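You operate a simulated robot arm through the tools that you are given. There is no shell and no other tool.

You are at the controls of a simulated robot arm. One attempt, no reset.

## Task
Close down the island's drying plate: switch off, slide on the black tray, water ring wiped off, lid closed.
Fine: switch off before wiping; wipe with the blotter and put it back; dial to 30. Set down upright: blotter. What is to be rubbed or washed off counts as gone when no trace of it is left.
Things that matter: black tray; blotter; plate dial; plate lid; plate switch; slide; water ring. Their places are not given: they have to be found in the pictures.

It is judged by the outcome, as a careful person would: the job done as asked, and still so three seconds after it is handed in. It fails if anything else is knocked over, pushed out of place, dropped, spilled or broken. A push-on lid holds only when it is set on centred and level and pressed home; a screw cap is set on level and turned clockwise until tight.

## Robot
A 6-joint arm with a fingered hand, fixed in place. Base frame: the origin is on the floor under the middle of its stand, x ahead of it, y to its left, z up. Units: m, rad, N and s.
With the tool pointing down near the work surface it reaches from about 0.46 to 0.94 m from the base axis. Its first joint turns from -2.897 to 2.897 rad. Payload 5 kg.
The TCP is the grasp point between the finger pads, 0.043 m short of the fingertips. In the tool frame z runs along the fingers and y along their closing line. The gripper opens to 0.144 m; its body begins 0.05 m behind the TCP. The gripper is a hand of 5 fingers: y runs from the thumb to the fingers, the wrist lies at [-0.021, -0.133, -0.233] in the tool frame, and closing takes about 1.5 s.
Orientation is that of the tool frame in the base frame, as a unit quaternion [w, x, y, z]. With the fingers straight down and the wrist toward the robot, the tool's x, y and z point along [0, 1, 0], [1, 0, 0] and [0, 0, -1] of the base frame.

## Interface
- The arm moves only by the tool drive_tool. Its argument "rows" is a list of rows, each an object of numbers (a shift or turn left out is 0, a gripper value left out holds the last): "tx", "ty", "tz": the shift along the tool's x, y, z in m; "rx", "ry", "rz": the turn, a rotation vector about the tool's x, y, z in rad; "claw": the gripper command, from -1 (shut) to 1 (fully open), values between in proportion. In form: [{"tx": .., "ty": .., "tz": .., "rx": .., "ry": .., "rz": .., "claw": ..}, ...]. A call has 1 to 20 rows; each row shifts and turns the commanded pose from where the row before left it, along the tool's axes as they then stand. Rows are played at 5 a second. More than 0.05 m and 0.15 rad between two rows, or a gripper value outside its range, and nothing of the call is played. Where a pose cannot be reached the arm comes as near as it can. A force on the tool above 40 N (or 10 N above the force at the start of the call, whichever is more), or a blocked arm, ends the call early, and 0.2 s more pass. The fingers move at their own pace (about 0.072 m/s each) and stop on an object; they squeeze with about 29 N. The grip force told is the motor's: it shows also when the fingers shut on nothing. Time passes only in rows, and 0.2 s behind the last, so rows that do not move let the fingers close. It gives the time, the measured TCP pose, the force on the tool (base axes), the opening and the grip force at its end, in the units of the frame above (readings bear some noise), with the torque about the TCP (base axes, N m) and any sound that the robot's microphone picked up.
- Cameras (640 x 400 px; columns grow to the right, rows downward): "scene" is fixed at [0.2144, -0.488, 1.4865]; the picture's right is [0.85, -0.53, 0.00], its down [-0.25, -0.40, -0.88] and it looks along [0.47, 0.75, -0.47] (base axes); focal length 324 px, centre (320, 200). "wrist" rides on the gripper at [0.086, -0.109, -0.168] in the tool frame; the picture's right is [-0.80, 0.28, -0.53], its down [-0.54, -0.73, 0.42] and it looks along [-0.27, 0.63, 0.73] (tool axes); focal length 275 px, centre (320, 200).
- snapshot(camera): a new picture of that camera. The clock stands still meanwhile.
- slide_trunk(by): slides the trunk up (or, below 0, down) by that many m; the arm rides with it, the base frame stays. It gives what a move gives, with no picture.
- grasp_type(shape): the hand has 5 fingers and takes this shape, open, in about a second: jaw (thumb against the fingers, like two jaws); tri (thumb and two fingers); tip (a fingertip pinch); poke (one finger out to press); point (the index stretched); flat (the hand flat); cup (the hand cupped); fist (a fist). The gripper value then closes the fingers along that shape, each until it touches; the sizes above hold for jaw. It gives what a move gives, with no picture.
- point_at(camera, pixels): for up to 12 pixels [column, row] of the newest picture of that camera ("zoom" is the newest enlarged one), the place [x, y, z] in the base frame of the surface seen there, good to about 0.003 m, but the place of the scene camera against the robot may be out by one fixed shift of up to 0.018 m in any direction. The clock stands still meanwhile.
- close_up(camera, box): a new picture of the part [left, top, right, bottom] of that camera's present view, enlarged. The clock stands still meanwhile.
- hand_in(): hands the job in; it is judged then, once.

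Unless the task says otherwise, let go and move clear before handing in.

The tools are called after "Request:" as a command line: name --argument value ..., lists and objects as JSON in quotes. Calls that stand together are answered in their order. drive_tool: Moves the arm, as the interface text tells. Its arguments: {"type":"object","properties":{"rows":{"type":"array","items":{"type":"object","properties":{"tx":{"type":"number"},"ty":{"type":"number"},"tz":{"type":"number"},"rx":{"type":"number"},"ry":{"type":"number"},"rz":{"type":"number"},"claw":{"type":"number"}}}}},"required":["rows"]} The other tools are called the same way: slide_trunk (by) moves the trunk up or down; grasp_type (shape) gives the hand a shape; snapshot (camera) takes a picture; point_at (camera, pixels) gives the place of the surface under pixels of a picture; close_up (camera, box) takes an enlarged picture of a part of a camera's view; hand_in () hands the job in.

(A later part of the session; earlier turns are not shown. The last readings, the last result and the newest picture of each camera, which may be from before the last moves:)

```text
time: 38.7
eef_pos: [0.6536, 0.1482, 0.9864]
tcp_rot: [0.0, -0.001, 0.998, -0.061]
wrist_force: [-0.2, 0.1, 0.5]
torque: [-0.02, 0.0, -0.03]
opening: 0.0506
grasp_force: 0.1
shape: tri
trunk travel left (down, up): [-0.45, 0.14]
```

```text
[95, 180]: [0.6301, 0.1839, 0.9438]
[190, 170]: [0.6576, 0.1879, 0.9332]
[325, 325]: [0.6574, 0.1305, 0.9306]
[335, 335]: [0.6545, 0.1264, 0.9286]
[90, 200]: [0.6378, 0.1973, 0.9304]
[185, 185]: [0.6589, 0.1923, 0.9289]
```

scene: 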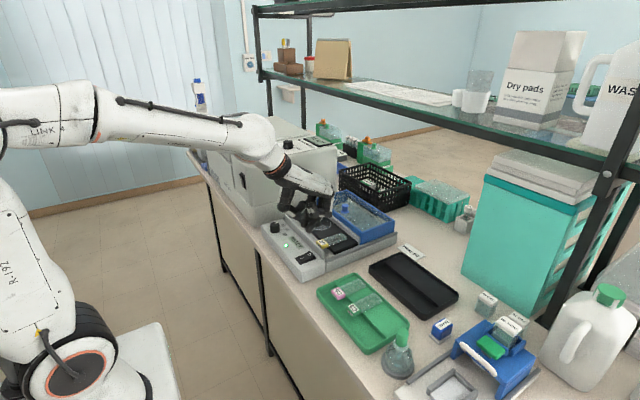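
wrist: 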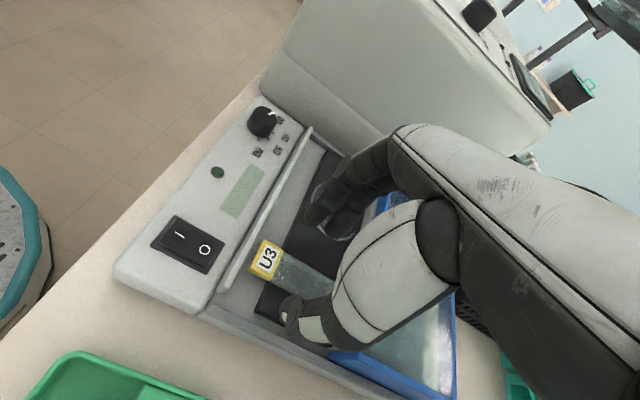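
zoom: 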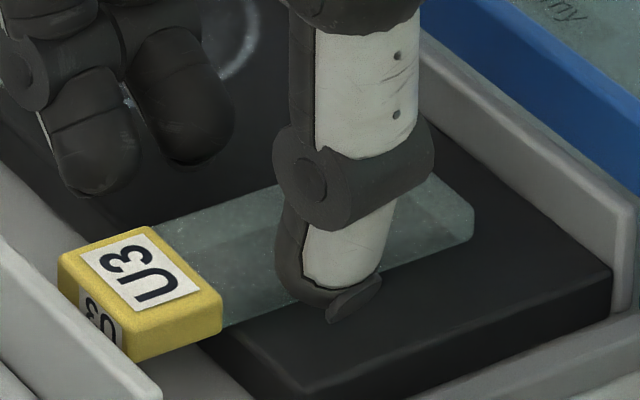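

The fingertips and thumb tip now look level, at about z≈0.945. I'll descend 1 cm and check the force.

Request:
drive_tool --rows '[{"tz": 0.005, "ty": 0.0006}, {"tz": 0.004, "ty": 0.0005}, {}]'

Request:
drive_tool --rows '[{"tz": 0.0015}, {}]'

Request:
close_up --camera "scene" --box '[316, 222, 356, 252]'

```text
time: 39.5
eef_pos: [0.6543, 0.149, 0.9815]
tcp_rot: [0.003, 0.0, 0.998, -0.058]
wrist_force: [-1.6, 4.7, 24.0]
torque: [0.95, 0.28, -0.04]
opening: 0.0512
grasp_force: 0.1
shape: tri
trunk travel left (down, up): [-0.45, 0.14]
```

```text
time: 40.2
eef_pos: [0.6553, 0.1528, 0.981]
tcp_rot: [0.003, 0.002, 0.998, -0.056]
wrist_force: [-2.5, 0.7, 12.8]
torque: [0.46, 0.21, 0.1]
opening: 0.0507
grasp_force: 0.1
shape: tri
trunk travel left (down, up): [-0.45, 0.14]
stopped in row 2: the force on the tool passed its limit at 40 N (the readings are from after the stop); the commanded pose is now the measured one
```

```text
13.33 times, centred on (336, 237) of scene
```

zoom: 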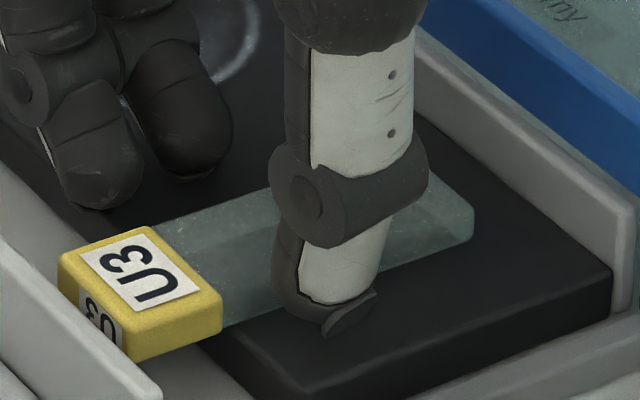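

The force limit tripped with the fingers on the plate, so all the tips are really level near 4.5 cm depth and the tilt wasn't needed. A grip low on the label overhanging the trough should hold better, so I'll lift, level the hand and take the tip pinch above the label.

Request:
drive_tool --rows '[{"tz": -0.01}, {"tz": -0.025}, {"tz": -0.03}, {"rx": -0.06}, {"rx": -0.06}, {}]'

Request:
grasp_type --shape "tip"

Request:
drive_tool --rows '[{"claw": -0.2}, {"claw": -0.2}, {"claw": -0.2}, {"claw": -0.2}, {"claw": -0.2}]'

Request:
snapshot --camera "wrist"

Request:
close_up --camera "scene" --box '[290, 180, 386, 260]'

```text
time: 41.6
eef_pos: [0.6562, 0.1589, 1.0414]
tcp_rot: [0.002, 0.0, 1.0, 0.003]
wrist_force: [-0.3, -0.4, -0.4]
torque: [-0.02, 0.01, 0.0]
opening: 0.0506
grasp_force: 0.1
shape: tri
trunk travel left (down, up): [-0.45, 0.14]
```

```text
time: 42.5
eef_pos: [0.6553, 0.159, 1.0429]
tcp_rot: [0.002, 0.001, 1.0, 0.003]
wrist_force: [-0.4, -0.2, -0.3]
torque: [0.02, 0.0, -0.01]
opening: 0.1435
grasp_force: 0.1
shape: tip
trunk travel left (down, up): [-0.45, 0.14]
```

```text
time: 43.7
eef_pos: [0.6567, 0.1586, 1.0431]
tcp_rot: [0.002, 0.001, 1.0, 0.002]
wrist_force: [1.1, -0.9, 0.4]
torque: [0.01, 0.0, -0.04]
opening: 0.0585
grasp_force: 0.0
shape: tip
trunk travel left (down, up): [-0.45, 0.14]
```

```text
taken
```

wrist: 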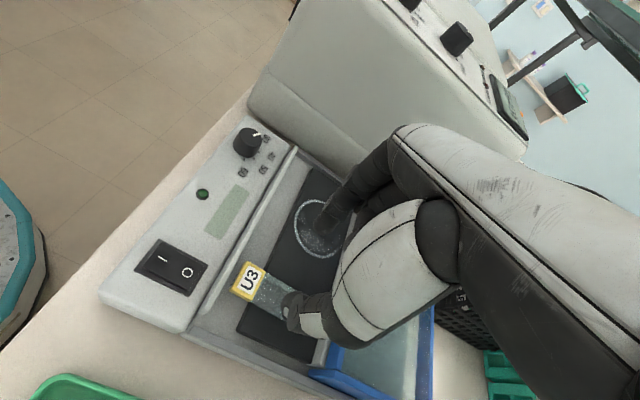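

```text
5.00 times, centred on (338, 220) of scene
```

zoom: 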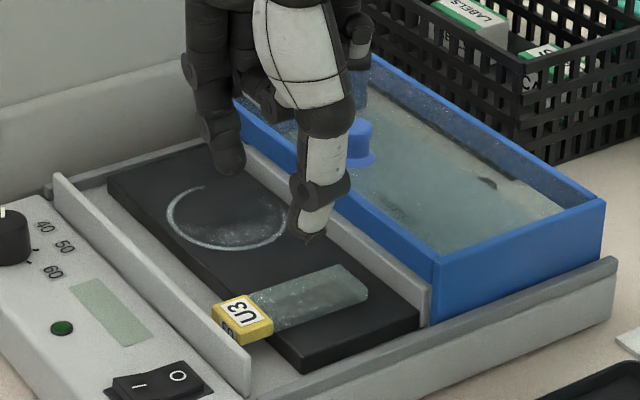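

I'll measure the pinch tips' places: the thumb near (308,235) and the index near (230,165) in the close-up.

Request:
point_at --camera "zoom" --pixels '[[305, 225], [312, 232], [300, 215], [228, 165], [235, 160], [225, 150], [330, 190], [205, 125]]'

Request:
close_up --camera "wrist" --box '[220, 170, 380, 350]'

Request:
point_at --camera "zoom" --pixels '[[265, 290], [280, 320], [310, 310], [310, 130], [330, 110], [345, 70], [290, 300], [320, 135]]'

```text
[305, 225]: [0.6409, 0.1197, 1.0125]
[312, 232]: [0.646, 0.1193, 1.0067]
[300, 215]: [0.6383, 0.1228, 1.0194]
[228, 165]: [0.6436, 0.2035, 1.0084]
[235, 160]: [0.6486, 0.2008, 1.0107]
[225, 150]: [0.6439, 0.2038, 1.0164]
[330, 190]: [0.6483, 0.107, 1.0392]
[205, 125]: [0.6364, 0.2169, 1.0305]
```

```text
2.22 times, centred on (300, 260) of wrist
```

zoom: 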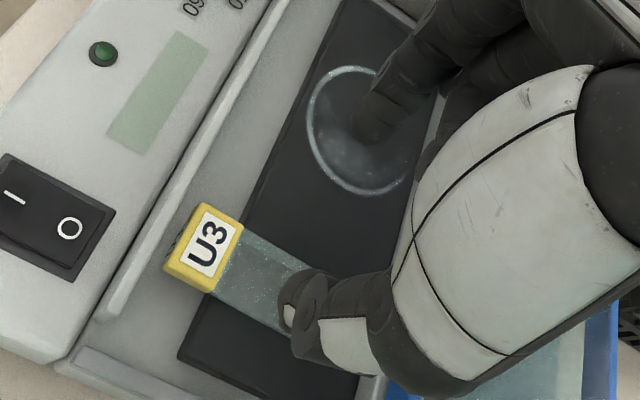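

```text
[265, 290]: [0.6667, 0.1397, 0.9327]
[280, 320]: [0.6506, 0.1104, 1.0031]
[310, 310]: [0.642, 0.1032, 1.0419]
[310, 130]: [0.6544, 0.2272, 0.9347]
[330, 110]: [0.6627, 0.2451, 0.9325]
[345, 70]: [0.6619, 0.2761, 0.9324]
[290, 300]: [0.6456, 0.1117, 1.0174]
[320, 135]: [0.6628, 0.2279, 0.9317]
```

The pinch centre lies about 3.5 mm below the TCP in x, and the label is centred near (0.6295, 0.1437). I'll move over it, narrow the opening, and come down partway.

Request:
drive_tool --rows '[{"tx": 0.0131, "ty": -0.0073, "claw": -0.35}, {"tx": 0.0131, "ty": -0.0073}, {}, {"tz": 0.02}, {"tz": 0.015}, {}]'

Request:
close_up --camera "wrist" --box '[220, 170, 380, 350]'

Request:
close_up --camera "scene" --box '[300, 205, 364, 255]'

```text
time: 45.1
eef_pos: [0.6296, 0.1448, 1.0079]
tcp_rot: [0.002, 0.001, 1.0, 0.002]
wrist_force: [-0.5, -0.6, 1.0]
torque: [0.03, 0.01, -0.01]
opening: 0.048
grasp_force: 0.0
shape: tip
trunk travel left (down, up): [-0.45, 0.14]
```

```text
2.22 times, centred on (300, 260) of wrist
```

zoom: 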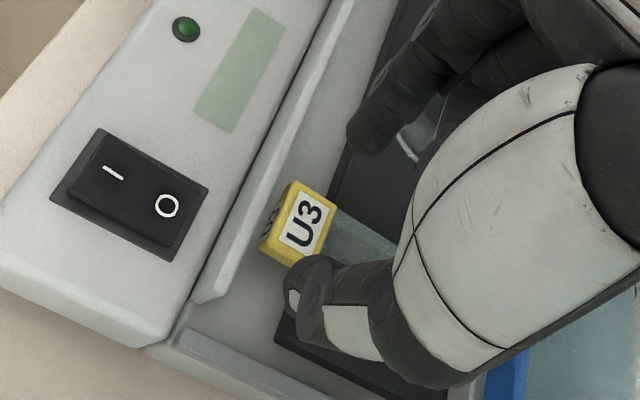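

```text
8.00 times, centred on (332, 230) of scene
```

zoom: 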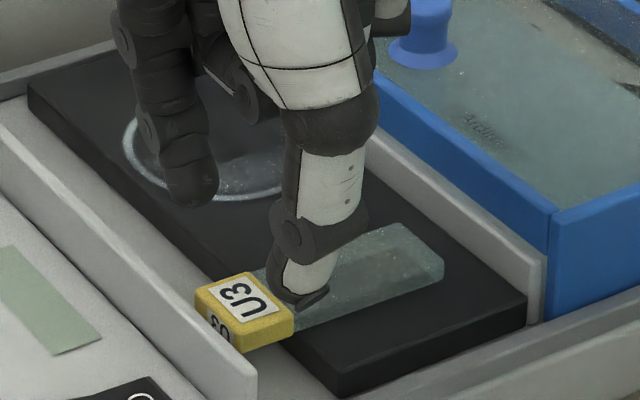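

The pinch is lined up over the label. I'll descend 1.5 cm more and compare again.

Request:
drive_tool --rows '[{"tz": 0.008}, {"tz": 0.007}, {}]'

Request:
close_up --camera "scene" --box '[310, 215, 350, 250]'

Request:
close_up --camera "wrist" --box '[260, 200, 360, 320]'

```text
time: 45.9
eef_pos: [0.6301, 0.1443, 0.9935]
tcp_rot: [0.001, 0.0, 1.0, 0.002]
wrist_force: [-0.8, -0.1, 0.1]
torque: [0.01, 0.01, -0.04]
opening: 0.048
grasp_force: 0.1
shape: tip
trunk travel left (down, up): [-0.45, 0.14]
```

```text
11.43 times, centred on (330, 232) of scene
```

zoom: 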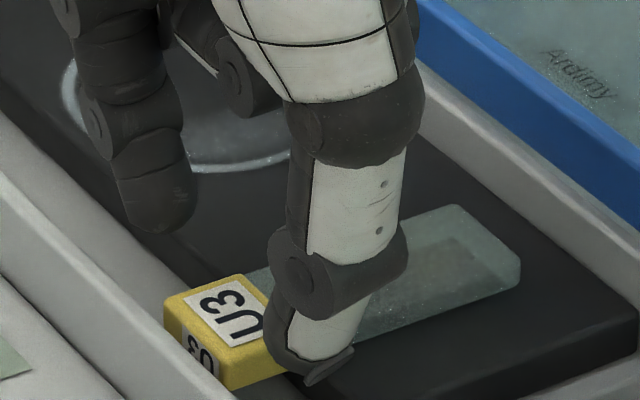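

```text
3.33 times, centred on (310, 260) of wrist
```

zoom: 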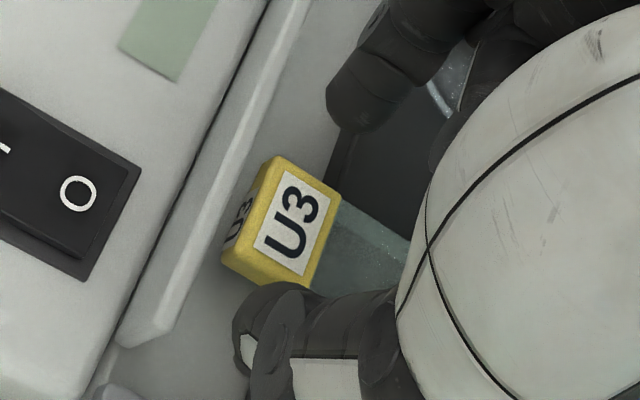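

I'll measure the index finger's x so it drops into the trough and doesn't catch the plate edge at x=0.640.

Request:
point_at --camera "zoom" --pixels '[[350, 120], [335, 110], [365, 100], [270, 310], [250, 320], [300, 330], [345, 90], [295, 340]]'

Request:
close_up --camera "scene" --box '[310, 215, 350, 250]'

Request:
point_at --camera "zoom" --pixels '[[160, 225], [145, 210], [180, 205], [285, 350], [310, 365], [275, 340], [160, 190], [340, 330]]'

```text
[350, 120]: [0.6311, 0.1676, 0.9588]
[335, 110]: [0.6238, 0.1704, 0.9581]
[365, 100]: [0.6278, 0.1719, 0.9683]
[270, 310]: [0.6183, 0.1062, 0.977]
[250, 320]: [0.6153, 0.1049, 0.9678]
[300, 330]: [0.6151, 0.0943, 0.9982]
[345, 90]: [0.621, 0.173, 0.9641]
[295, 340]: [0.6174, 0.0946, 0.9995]
```

```text
11.43 times, centred on (330, 232) of scene
```

zoom: 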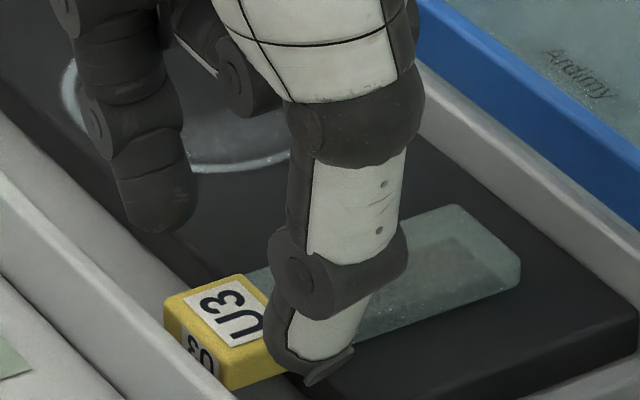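

```text
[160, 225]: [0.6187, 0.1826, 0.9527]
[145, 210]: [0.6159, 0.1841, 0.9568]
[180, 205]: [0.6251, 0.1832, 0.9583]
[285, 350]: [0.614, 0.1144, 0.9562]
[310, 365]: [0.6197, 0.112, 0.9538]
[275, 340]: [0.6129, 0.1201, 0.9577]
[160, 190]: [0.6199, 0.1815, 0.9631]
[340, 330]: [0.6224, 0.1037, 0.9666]
```

The index centre is at x≈0.6285, a little close to the plate edge. I'll shift 2.5 mm toward the strip and descend into the trough, watching the force.

Request:
drive_tool --rows '[{"tx": 0.0025}, {"tz": 0.007}, {"tz": 0.006}, {"tz": 0.004}, {}]'

Request:
drive_tool --rows '[{"tz": 0.003}, {}]'

Request:
close_up --camera "scene" --box '[310, 220, 350, 255]'

Request:
close_up --camera "wrist" --box '[260, 200, 360, 320]'

```text
time: 47.1
eef_pos: [0.6273, 0.1451, 0.9759]
tcp_rot: [0.002, 0.001, 1.0, 0.002]
wrist_force: [-0.3, 0.8, 0.2]
torque: [0.0, 0.01, 0.01]
opening: 0.0476
grasp_force: 0.0
shape: tip
trunk travel left (down, up): [-0.45, 0.14]
```

```text
time: 47.7
eef_pos: [0.6278, 0.1445, 0.973]
tcp_rot: [0.002, 0.001, 1.0, 0.004]
wrist_force: [0.1, -0.6, -0.5]
torque: [-0.02, 0.02, 0.01]
opening: 0.0474
grasp_force: 0.1
shape: tip
trunk travel left (down, up): [-0.45, 0.14]
```

```text
11.43 times, centred on (330, 238) of scene
```

zoom: 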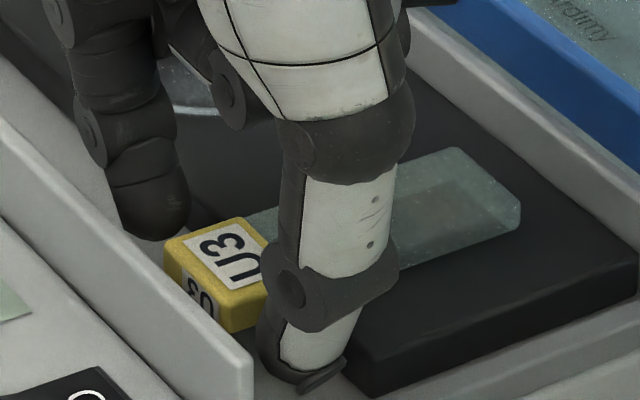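

```text
3.33 times, centred on (310, 260) of wrist
```

zoom: 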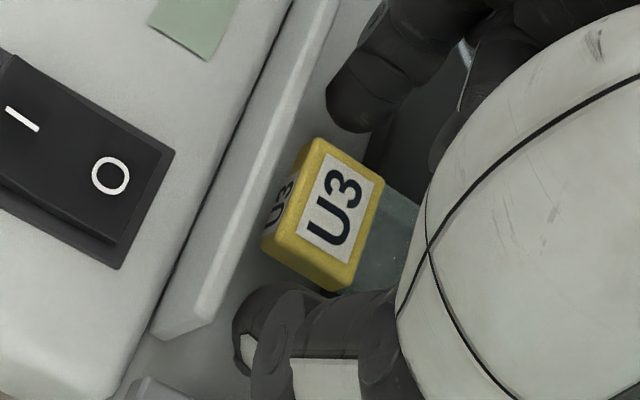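

Both tips are in the trough beside the label with no contact. I'll go 3 mm deeper and close.

Request:
drive_tool --rows '[{"tz": 0.003}, {"claw": -1}, {"claw": -1}, {"claw": -1}, {"claw": -1}, {"claw": -1}]'

Request:
close_up --camera "scene" --box '[310, 220, 350, 255]'

Request:
close_up --camera "wrist" --box '[260, 200, 360, 320]'

```text
time: 49.1
eef_pos: [0.6267, 0.1435, 0.9707]
tcp_rot: [0.002, 0.001, 1.0, 0.004]
wrist_force: [-0.2, -0.4, -0.6]
torque: [-0.05, 0.03, 0.01]
opening: 0.0273
grasp_force: 29.6
shape: tip
trunk travel left (down, up): [-0.45, 0.14]
```

```text
11.43 times, centred on (330, 238) of scene
```

zoom: 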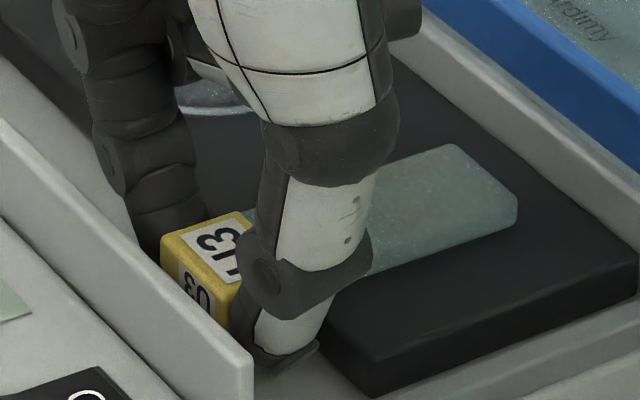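

```text
3.33 times, centred on (310, 260) of wrist
```

zoom: 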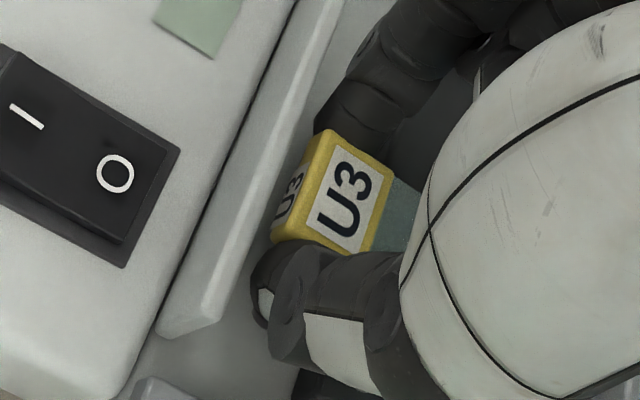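

The label is gripped at an opening of 0.027 with no side load. I'll lift 2 cm and check that the slide comes up level.

Request:
drive_tool --rows '[{"tz": -0.005}, {"tz": -0.008}, {"tz": -0.01}, {}]'

Request:
close_up --camera "scene" --box '[300, 205, 364, 255]'

Request:
snapshot --camera "wrist"

```text
time: 50.1
eef_pos: [0.6272, 0.1438, 0.9925]
tcp_rot: [0.002, 0.0, 1.0, 0.002]
wrist_force: [-1.2, -0.5, -1.2]
torque: [-0.03, 0.0, -0.01]
opening: 0.0273
grasp_force: 29.3
shape: tip
trunk travel left (down, up): [-0.45, 0.14]
```

```text
8.00 times, centred on (332, 230) of scene
```

zoom: 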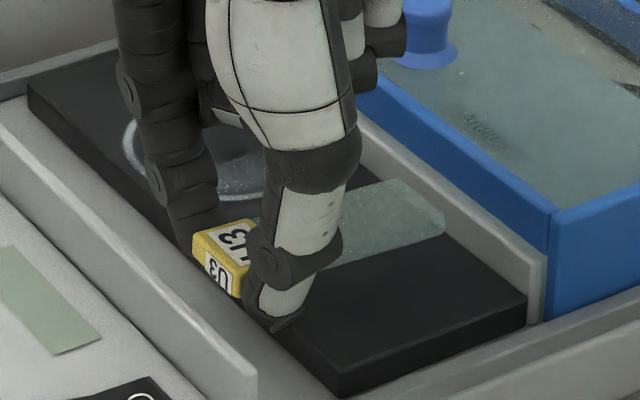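

```text
taken
```

wrist: 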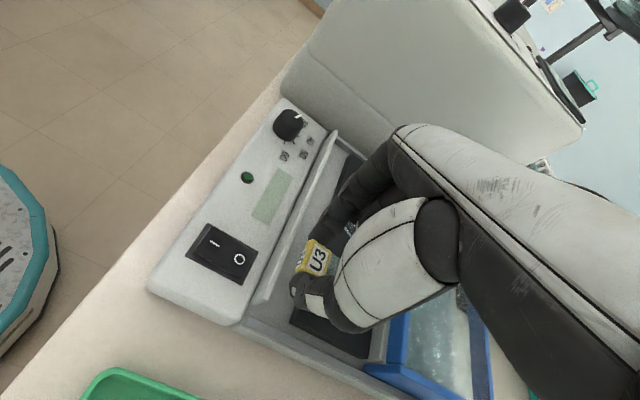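

The slide is up and only slightly nose-down at the glass end. I'll lift higher and measure the black tray from the scene camera.

Request:
drive_tool --rows '[{"tz": -0.02}, {"tz": -0.025}, {"tz": -0.025}, {}]'

Request:
close_up --camera "scene" --box '[300, 160, 380, 230]'

Request:
close_up --camera "scene" --box '[310, 240, 470, 340]'

Request:
point_at --camera "zoom" --pixels '[[320, 110], [335, 95], [400, 130], [380, 150], [440, 190], [420, 210], [500, 250], [450, 140], [290, 80], [350, 60], [520, 180], [400, 210]]'

```text
time: 51.1
eef_pos: [0.6254, 0.1439, 1.0642]
tcp_rot: [0.002, 0.001, 1.0, 0.002]
wrist_force: [0.8, -0.1, -0.5]
torque: [0.01, 0.01, 0.03]
opening: 0.0275
grasp_force: 28.6
shape: tip
trunk travel left (down, up): [-0.45, 0.14]
```

```text
5.71 times, centred on (340, 195) of scene
```

zoom: 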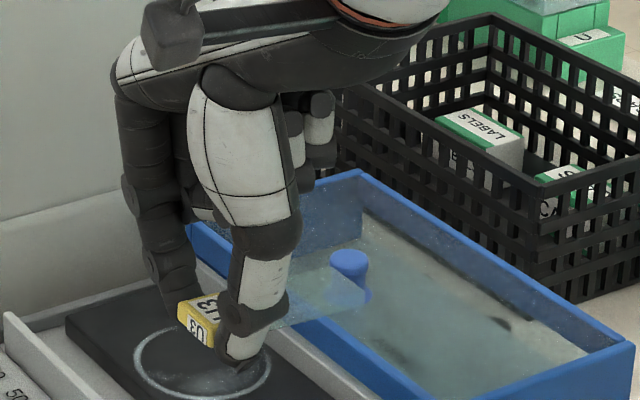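

```text
4.00 times, centred on (390, 290) of scene
```

zoom: 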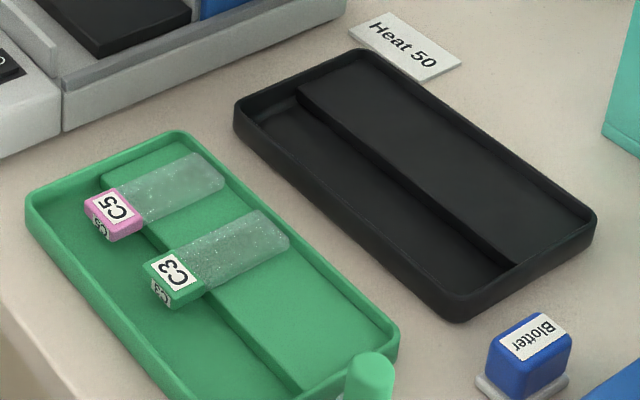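

```text
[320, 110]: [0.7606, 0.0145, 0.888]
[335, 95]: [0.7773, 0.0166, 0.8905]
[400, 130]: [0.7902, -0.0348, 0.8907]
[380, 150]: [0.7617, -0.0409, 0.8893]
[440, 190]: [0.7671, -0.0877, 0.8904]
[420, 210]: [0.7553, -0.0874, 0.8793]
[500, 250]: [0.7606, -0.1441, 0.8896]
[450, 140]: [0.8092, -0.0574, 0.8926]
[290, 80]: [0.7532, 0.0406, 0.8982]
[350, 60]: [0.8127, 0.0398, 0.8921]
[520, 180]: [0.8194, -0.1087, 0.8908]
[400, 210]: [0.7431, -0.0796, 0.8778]
```

The slide droops only about 5° in the pinch. The tray's step edge is at true x≈0.764, with the platform at z≈0.894 and the channel at 0.8825. I'll carry the slide over so its label hangs above the channel at y≈−0.045.

Request:
drive_tool --rows '[{"ty": -0.02}, {"tx": -0.012, "ty": -0.024}, {"tx": -0.018, "ty": -0.024}, {"tx": -0.018, "ty": -0.024}, {"tx": -0.018, "ty": -0.024}, {"tx": -0.018, "ty": -0.024}, {"tx": -0.018, "ty": -0.024}, {"tx": -0.0145, "ty": -0.0175}, {"tx": -0.0065, "ty": -0.0075}, {}]'

Request:
close_up --camera "scene" --box '[340, 190, 480, 310]'

Request:
snapshot --camera "wrist"

```text
time: 53.3
eef_pos: [0.7445, -0.0418, 1.0598]
tcp_rot: [0.002, 0.001, 1.0, 0.003]
wrist_force: [-0.8, 0.3, -0.5]
torque: [-0.01, 0.01, 0.04]
opening: 0.0276
grasp_force: 29.4
shape: tip
out of reach, approached as far as the arm can: row 9
trunk travel left (down, up): [-0.45, 0.14]
```

```text
3.33 times, centred on (410, 250) of scene
```

zoom: 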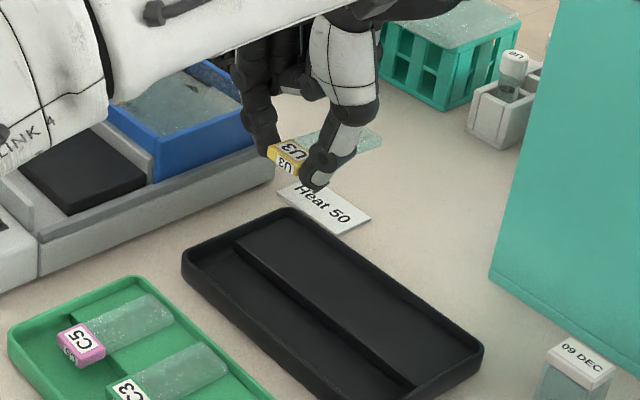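

```text
taken
```

wrist: 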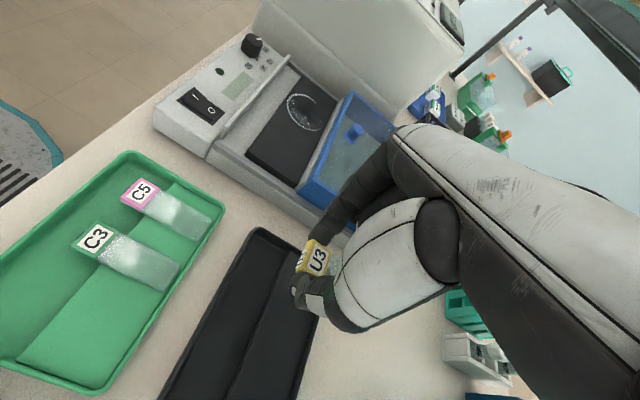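

The arm reported its reach limit at this height: x is 0.7445 against the wanted 0.7485. Lower down it should reach further, so I'll descend part way and recheck.

Request:
drive_tool --rows '[{"tz": 0.02}, {"tz": 0.02}, {"tz": 0.02}, {}]'

Request:
close_up --camera "scene" --box '[350, 220, 450, 300]'

```text
time: 54.3
eef_pos: [0.7448, -0.0429, 1.0014]
tcp_rot: [0.003, 0.001, 1.0, 0.002]
wrist_force: [0.0, -0.3, -1.6]
torque: [0.0, 0.06, -0.02]
opening: 0.0277
grasp_force: 28.8
shape: tip
trunk travel left (down, up): [-0.45, 0.14]
```

```text
5.00 times, centred on (400, 260) of scene
```

zoom: 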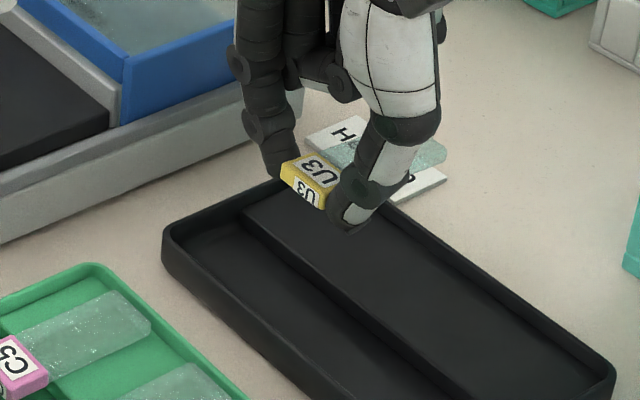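

I'm at (0.7448, −0.043, 1.001). I'll nudge 4 mm in +x, level the slide with a small pitch, and check.

Request:
drive_tool --rows '[{"tx": -0.004}, {"ry": -0.04}, {"ry": -0.04}, {}]'

Request:
close_up --camera "scene" --box '[360, 220, 440, 280]'

Request:
snapshot --camera "wrist"

```text
time: 55.3
eef_pos: [0.7476, -0.0418, 1.0006]
tcp_rot: [0.042, 0.0, 0.999, 0.003]
wrist_force: [0.9, -0.4, -0.4]
torque: [-0.01, 0.02, 0.0]
opening: 0.0277
grasp_force: 29.0
shape: tip
trunk travel left (down, up): [-0.45, 0.14]
```

```text
6.67 times, centred on (400, 250) of scene
```

zoom: 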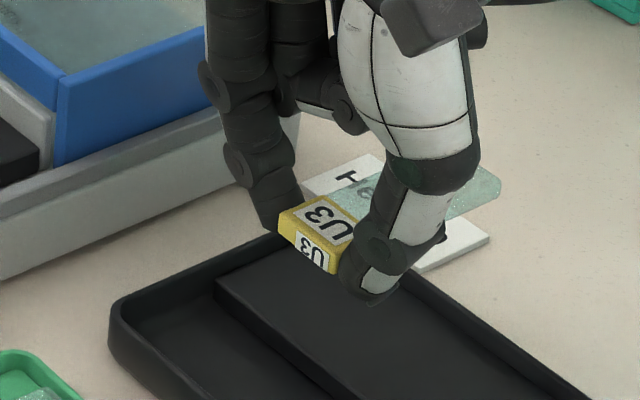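

```text
taken
```

wrist: 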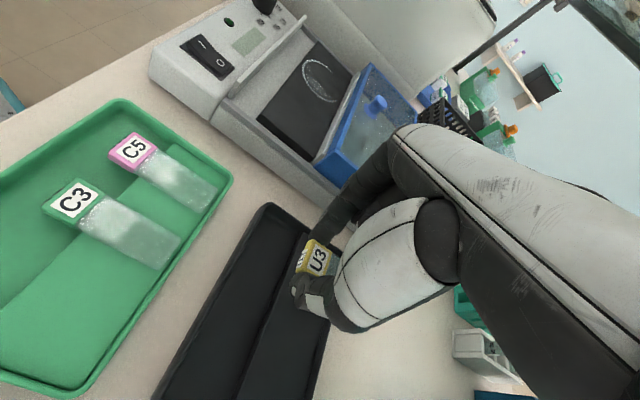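

The slide now looks level. I'll measure the label and glass boundary in the same scene frame as the tray step.

Request:
point_at --camera "zoom" --pixels '[[320, 215], [305, 245], [285, 230], [330, 258], [345, 205], [470, 195], [215, 285], [345, 398], [285, 330], [240, 330], [300, 300], [130, 300]]'

Request:
close_up --camera "wrist" --box '[200, 190, 360, 350]'

Request:
point_at --camera "zoom" --pixels '[[320, 210], [290, 170], [340, 240], [220, 250], [190, 250], [260, 290], [180, 90], [200, 200], [280, 300], [240, 320]]'

```text
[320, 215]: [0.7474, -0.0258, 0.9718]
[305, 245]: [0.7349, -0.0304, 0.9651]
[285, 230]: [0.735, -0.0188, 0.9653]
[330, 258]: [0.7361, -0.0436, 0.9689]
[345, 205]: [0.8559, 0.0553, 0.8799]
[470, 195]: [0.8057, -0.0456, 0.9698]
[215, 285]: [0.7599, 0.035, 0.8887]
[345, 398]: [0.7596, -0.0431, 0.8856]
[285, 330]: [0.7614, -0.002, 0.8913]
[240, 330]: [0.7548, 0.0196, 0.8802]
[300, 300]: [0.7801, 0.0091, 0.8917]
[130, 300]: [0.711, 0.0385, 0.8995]
```

```text
2.50 times, centred on (280, 270) of wrist
```

zoom: 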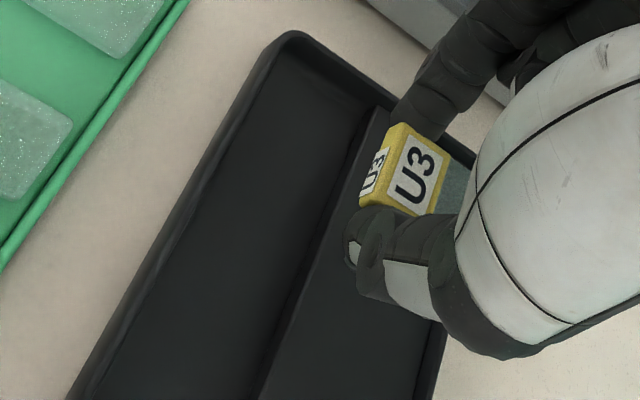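

```text
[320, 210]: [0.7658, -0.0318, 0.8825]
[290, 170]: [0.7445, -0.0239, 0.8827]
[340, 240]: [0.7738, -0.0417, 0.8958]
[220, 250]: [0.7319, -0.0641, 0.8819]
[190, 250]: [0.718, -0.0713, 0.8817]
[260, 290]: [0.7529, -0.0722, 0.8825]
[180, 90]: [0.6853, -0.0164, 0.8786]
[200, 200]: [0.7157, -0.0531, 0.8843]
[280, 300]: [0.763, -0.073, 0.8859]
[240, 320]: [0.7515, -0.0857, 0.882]
```

The label's front is at x≈0.740 and its glass boundary at ≈0.763, just before the step at ≈0.766, so it's well placed. I'll lower onto the tray in steps.

Request:
drive_tool --rows '[{"tz": 0.0115, "tx": 0.001}, {"tz": 0.0115, "tx": 0.001}, {"tz": 0.0115, "tx": 0.001}, {"tz": 0.0115, "tx": 0.001}, {"tz": 0.01, "tx": 0.0008}, {"tz": 0.006, "tx": 0.0005}, {}]'

Request:
close_up --camera "scene" --box '[370, 240, 434, 290]'

Request:
close_up --camera "wrist" --box '[240, 190, 360, 330]'

```text
time: 56.9
eef_pos: [0.7486, -0.0415, 0.9364]
tcp_rot: [0.043, 0.001, 0.999, 0.003]
wrist_force: [0.1, 0.0, -0.7]
torque: [-0.01, 0.03, -0.01]
opening: 0.0275
grasp_force: 28.8
shape: tip
trunk travel left (down, up): [-0.45, 0.14]
```

```text
8.00 times, centred on (402, 265) of scene
```

zoom: 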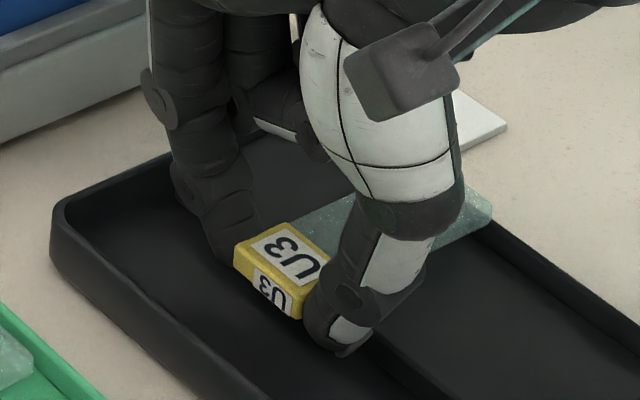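

```text
2.86 times, centred on (300, 260) of wrist
```

zoom: 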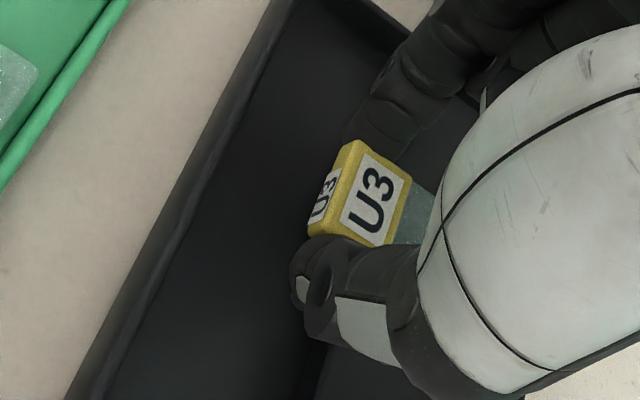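

No contact yet at TCP z=0.936. I'll continue down in 2 mm steps to feel the platform.

Request:
drive_tool --rows '[{"tz": 0.002}, {"tz": 0.002}, {}]'

Request:
drive_tool --rows '[{"tz": 0.002}, {}]'

Request:
close_up --camera "scene" --box '[370, 240, 434, 290]'

```text
time: 57.7
eef_pos: [0.749, -0.0421, 0.933]
tcp_rot: [0.042, 0.002, 0.999, 0.002]
wrist_force: [0.6, 0.5, -0.3]
torque: [0.0, 0.0, 0.01]
opening: 0.0275
grasp_force: 28.8
shape: tip
trunk travel left (down, up): [-0.45, 0.14]
```

```text
time: 58.3
eef_pos: [0.7487, -0.0419, 0.9311]
tcp_rot: [0.042, 0.001, 0.999, 0.002]
wrist_force: [0.1, 0.6, -0.2]
torque: [0.0, 0.0, 0.01]
opening: 0.0274
grasp_force: 28.7
shape: tip
trunk travel left (down, up): [-0.45, 0.14]
```

```text
8.00 times, centred on (402, 265) of scene
```

zoom: 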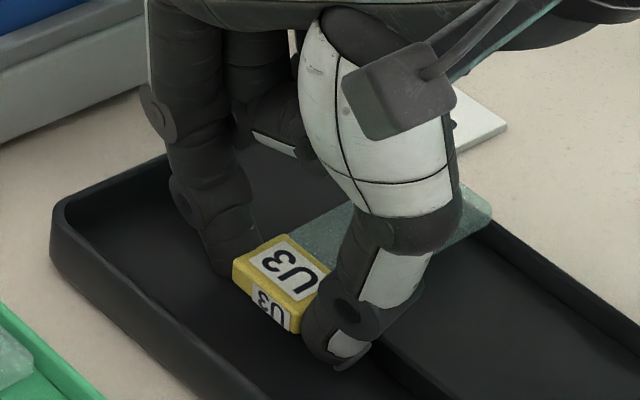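

Still no contact. I'll go 1.5 mm at a time.

Request:
drive_tool --rows '[{"tz": 0.0015}, {}]'

Request:
drive_tool --rows '[{"tz": 0.0015}, {}]'

Request:
close_up --camera "scene" --box '[370, 240, 434, 290]'

```text
time: 58.9
eef_pos: [0.7487, -0.0416, 0.9292]
tcp_rot: [0.042, 0.001, 0.999, 0.002]
wrist_force: [-0.1, 0.2, 0.0]
torque: [0.0, -0.04, -0.04]
opening: 0.0272
grasp_force: 29.1
shape: tip
trunk travel left (down, up): [-0.45, 0.14]
```

```text
time: 59.5
eef_pos: [0.7487, -0.0413, 0.9301]
tcp_rot: [0.042, 0.001, 0.999, 0.002]
wrist_force: [-1.4, -0.4, 2.7]
torque: [0.07, 0.0, 0.0]
opening: 0.0275
grasp_force: 28.4
shape: tip
trunk travel left (down, up): [-0.45, 0.14]
```

```text
8.00 times, centred on (402, 265) of scene
```

zoom: 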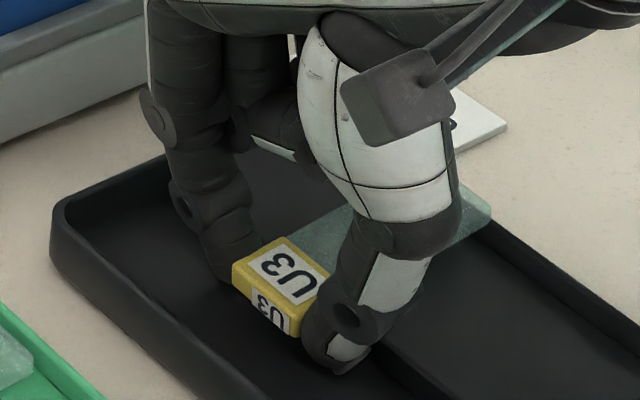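

A light 2.7 N contact now, probably a fingertip on the channel floor, so the slide is within a millimetre or two of the platform. I'll open the pinch gently.

Request:
drive_tool --rows '[{"claw": -0.6}, {"claw": -0.5, "tz": -0.001}, {"claw": -0.4}, {"claw": -0.35}, {"claw": -0.35}]'

Request:
close_up --camera "scene" --box '[370, 240, 434, 290]'

Request:
close_up --camera "wrist" --box '[240, 190, 360, 330]'

```text
time: 60.7
eef_pos: [0.7488, -0.0402, 0.9304]
tcp_rot: [0.041, 0.001, 0.999, 0.003]
wrist_force: [0.5, 0.0, -0.7]
torque: [-0.02, 0.02, -0.01]
opening: 0.0464
grasp_force: 0.1
shape: tip
trunk travel left (down, up): [-0.45, 0.14]
```

```text
8.00 times, centred on (402, 265) of scene
```

zoom: 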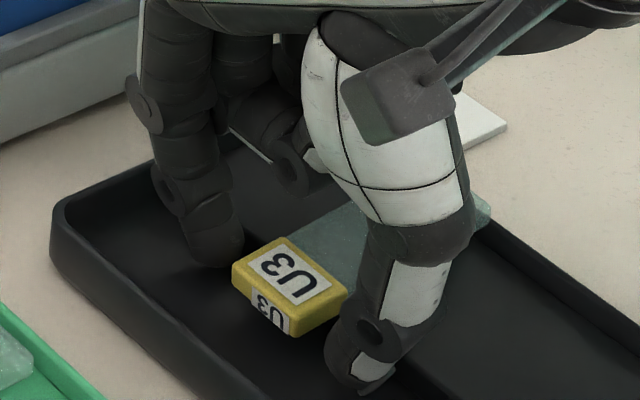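

```text
2.86 times, centred on (300, 260) of wrist
```

zoom: 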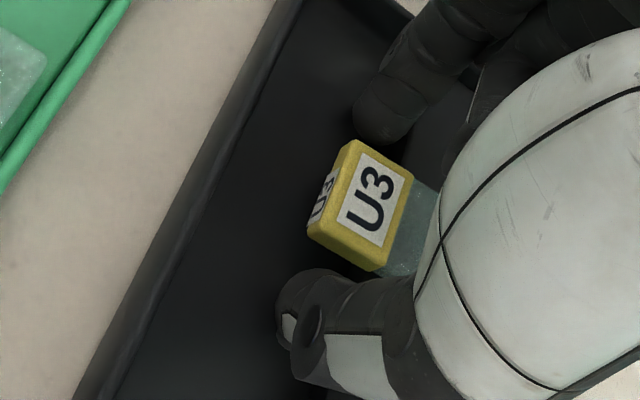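

The pinch is open and the slide rests in the tray. I'll lift straight up and verify.

Request:
drive_tool --rows '[{"tz": -0.015}, {"tz": -0.03}, {"tz": -0.03}, {"ry": 0.04, "tz": -0.02}, {"ry": 0.04, "tz": -0.02}, {}]'

Request:
snapshot --camera "wrist"

Request:
close_up --camera "scene" --box '[350, 230, 450, 310]'

Request:
point_at --camera "zoom" --pixels '[[330, 240], [345, 255], [310, 255], [420, 200], [440, 190], [370, 230], [300, 200], [450, 250]]'

```text
time: 62.1
eef_pos: [0.7404, -0.044, 1.0453]
tcp_rot: [0.002, 0.001, 1.0, 0.003]
wrist_force: [-0.3, -0.8, -0.2]
torque: [-0.02, 0.0, 0.01]
opening: 0.0461
grasp_force: 0.0
shape: tip
trunk travel left (down, up): [-0.45, 0.14]
```

```text
taken
```

wrist: 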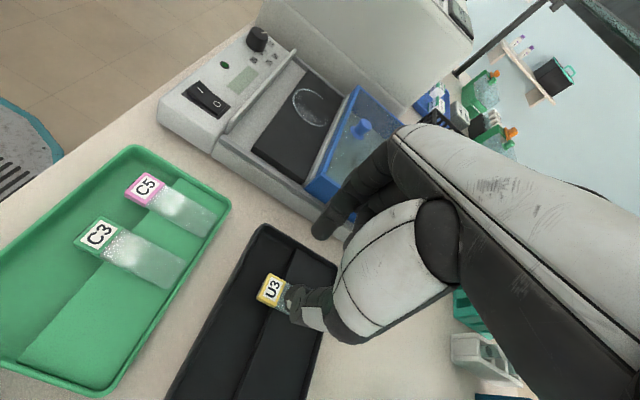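

```text
5.00 times, centred on (400, 270) of scene
```

zoom: 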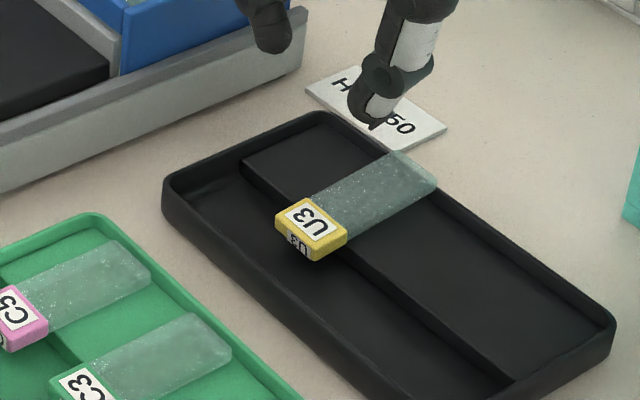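

```text
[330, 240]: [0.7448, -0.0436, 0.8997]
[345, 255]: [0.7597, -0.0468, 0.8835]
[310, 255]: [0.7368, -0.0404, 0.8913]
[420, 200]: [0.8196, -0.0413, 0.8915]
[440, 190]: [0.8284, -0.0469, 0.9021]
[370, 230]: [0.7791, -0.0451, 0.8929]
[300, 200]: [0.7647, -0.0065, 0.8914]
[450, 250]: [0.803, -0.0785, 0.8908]
```

U3 is in the black tray, but its glass end at (437,185) looks close to the far rim. I'll zoom in to check that it lies flat.

Request:
close_up --camera "scene" --box '[385, 245, 449, 285]'

Request:
point_at --camera "zoom" --pixels '[[380, 170], [355, 135], [440, 240], [370, 190], [300, 150], [100, 240], [135, 270], [200, 250], [300, 225], [130, 310], [350, 205], [420, 215]]'

Request:
close_up --camera "wrist" --box '[220, 210, 380, 350]'

```text
10.00 times, centred on (417, 265) of scene
```

zoom: 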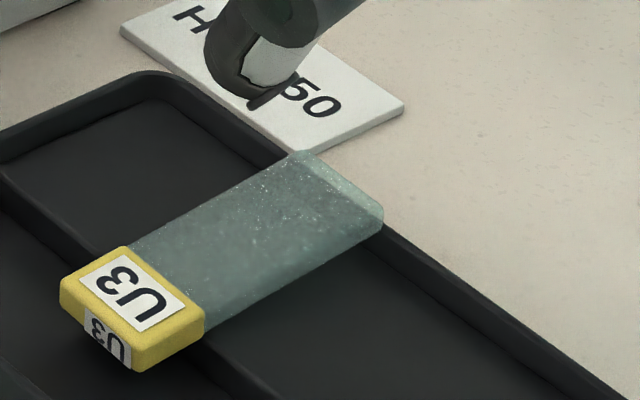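

```text
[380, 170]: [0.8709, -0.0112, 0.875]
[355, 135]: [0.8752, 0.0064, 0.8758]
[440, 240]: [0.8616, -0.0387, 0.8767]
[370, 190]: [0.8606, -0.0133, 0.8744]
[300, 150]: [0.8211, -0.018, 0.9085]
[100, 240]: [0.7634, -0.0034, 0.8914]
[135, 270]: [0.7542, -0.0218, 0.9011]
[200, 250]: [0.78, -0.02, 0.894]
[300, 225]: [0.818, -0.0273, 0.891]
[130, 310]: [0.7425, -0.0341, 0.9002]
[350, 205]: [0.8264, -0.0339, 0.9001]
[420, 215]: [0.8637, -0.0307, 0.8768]
```

```text
2.86 times, centred on (300, 280) of wrist
```

zoom: 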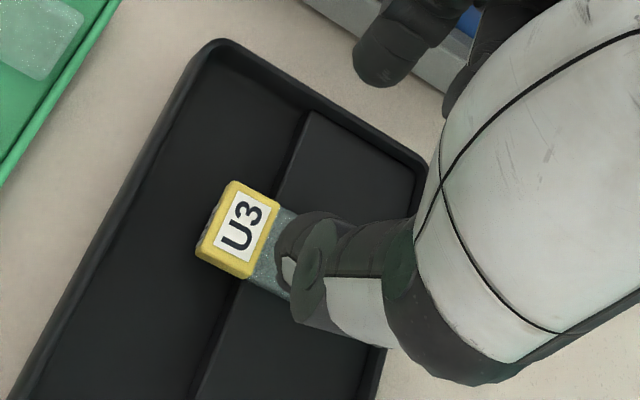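

It's unclear whether the glass end lies against the far rim or on top of it, so I'll take a higher zoom.

Request:
close_up --camera "scene" --box '[405, 248, 437, 268]'

Request:
point_at --camera "zoom" --pixels '[[250, 100], [350, 190], [400, 240], [400, 270], [480, 290], [520, 330], [470, 320], [300, 180], [200, 160], [440, 290], [120, 60], [150, 110]]'

```text
16.00 times, centred on (421, 258) of scene
```

zoom: 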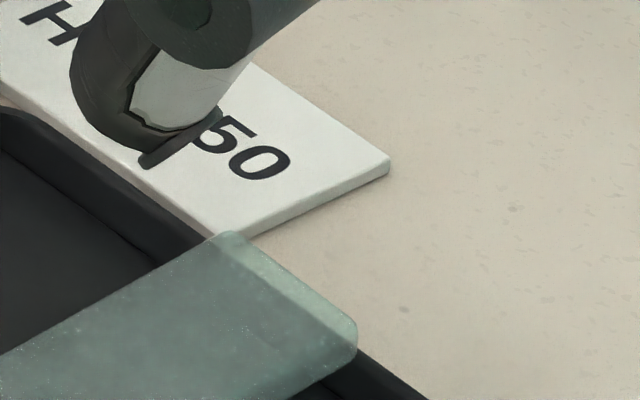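

```text
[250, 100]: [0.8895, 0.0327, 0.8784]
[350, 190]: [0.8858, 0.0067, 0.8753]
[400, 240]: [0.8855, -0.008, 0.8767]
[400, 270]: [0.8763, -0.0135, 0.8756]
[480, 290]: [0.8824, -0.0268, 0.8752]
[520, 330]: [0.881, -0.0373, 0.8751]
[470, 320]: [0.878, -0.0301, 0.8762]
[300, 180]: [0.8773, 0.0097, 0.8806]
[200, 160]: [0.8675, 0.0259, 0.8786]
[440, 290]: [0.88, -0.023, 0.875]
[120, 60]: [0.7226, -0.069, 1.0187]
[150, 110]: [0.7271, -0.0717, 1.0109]
```

I'll sample points along the visible bevel of the glass end and along the rim to decide.

Request:
point_at --camera "zoom" --pixels '[[225, 240], [240, 248], [260, 262], [280, 275], [300, 288], [320, 305], [340, 325], [350, 345], [330, 365], [100, 200], [60, 160], [390, 385]]'

Request:
close_up --camera "scene" --box '[325, 270, 365, 310]'

Request:
close_up --camera "scene" --box '[395, 255, 435, 285]'

```text
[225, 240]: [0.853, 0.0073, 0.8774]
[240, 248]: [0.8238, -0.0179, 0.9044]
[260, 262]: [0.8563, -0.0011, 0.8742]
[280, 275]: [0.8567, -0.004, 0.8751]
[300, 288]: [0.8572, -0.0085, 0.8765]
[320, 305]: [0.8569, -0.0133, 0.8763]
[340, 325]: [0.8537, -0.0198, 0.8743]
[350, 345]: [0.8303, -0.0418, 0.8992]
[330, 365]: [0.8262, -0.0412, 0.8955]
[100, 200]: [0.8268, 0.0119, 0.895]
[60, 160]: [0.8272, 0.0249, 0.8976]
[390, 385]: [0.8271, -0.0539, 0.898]
```

```text
10.00 times, centred on (345, 290) of scene
```

zoom: 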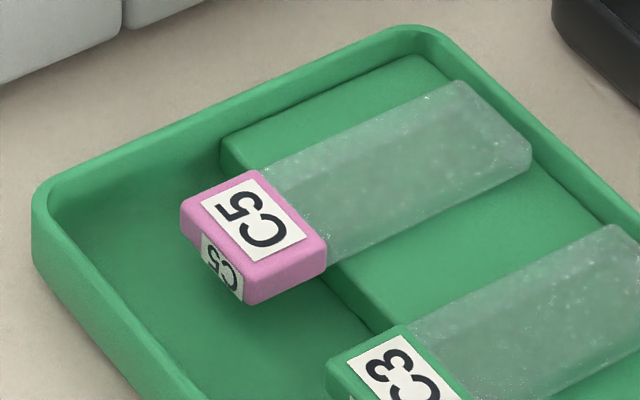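

```text
13.33 times, centred on (415, 270) of scene
```

zoom: 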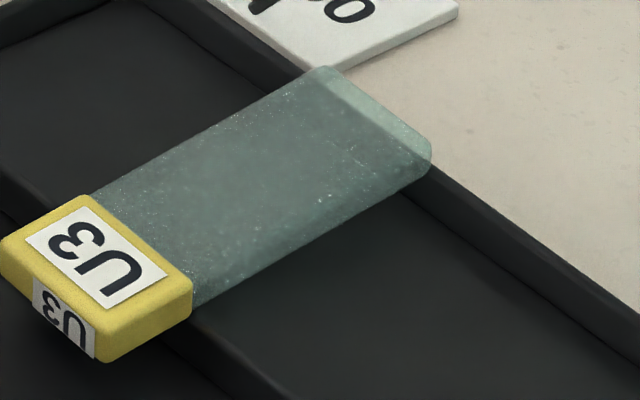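

The rim top is at true x≈0.832 and the slide's end reaches about 0.833, so its glass end sits on the far rim. I'll re-grip the label and shift the slide about 1 cm toward −x so it lies flat.

Request:
drive_tool --rows '[{"tz": 0.02, "ty": 0.0015}, {"tz": 0.02, "tx": -0.004}, {"tz": 0.02, "tx": -0.004}, {"tz": 0.02, "tx": -0.0025}, {"tz": 0.015}, {}]'

Request:
close_up --camera "scene" --box '[370, 240, 434, 290]'

Request:
close_up --camera "wrist" --box '[240, 190, 360, 330]'

```text
time: 63.5
eef_pos: [0.7507, -0.0396, 0.9509]
tcp_rot: [0.001, 0.001, 1.0, 0.003]
wrist_force: [-0.2, -0.3, 0.5]
torque: [0.0, 0.01, 0.02]
opening: 0.0464
grasp_force: 0.0
shape: tip
trunk travel left (down, up): [-0.45, 0.14]
```

```text
8.00 times, centred on (402, 265) of scene
```

zoom: 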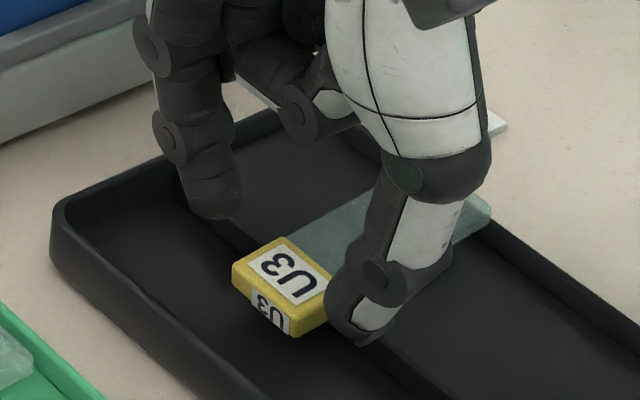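

```text
2.86 times, centred on (300, 260) of wrist
```

zoom: 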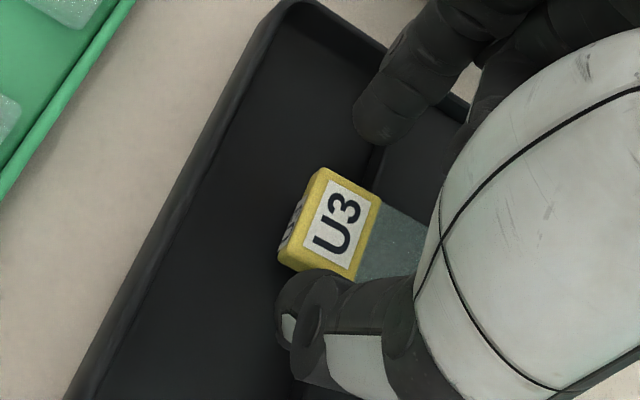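

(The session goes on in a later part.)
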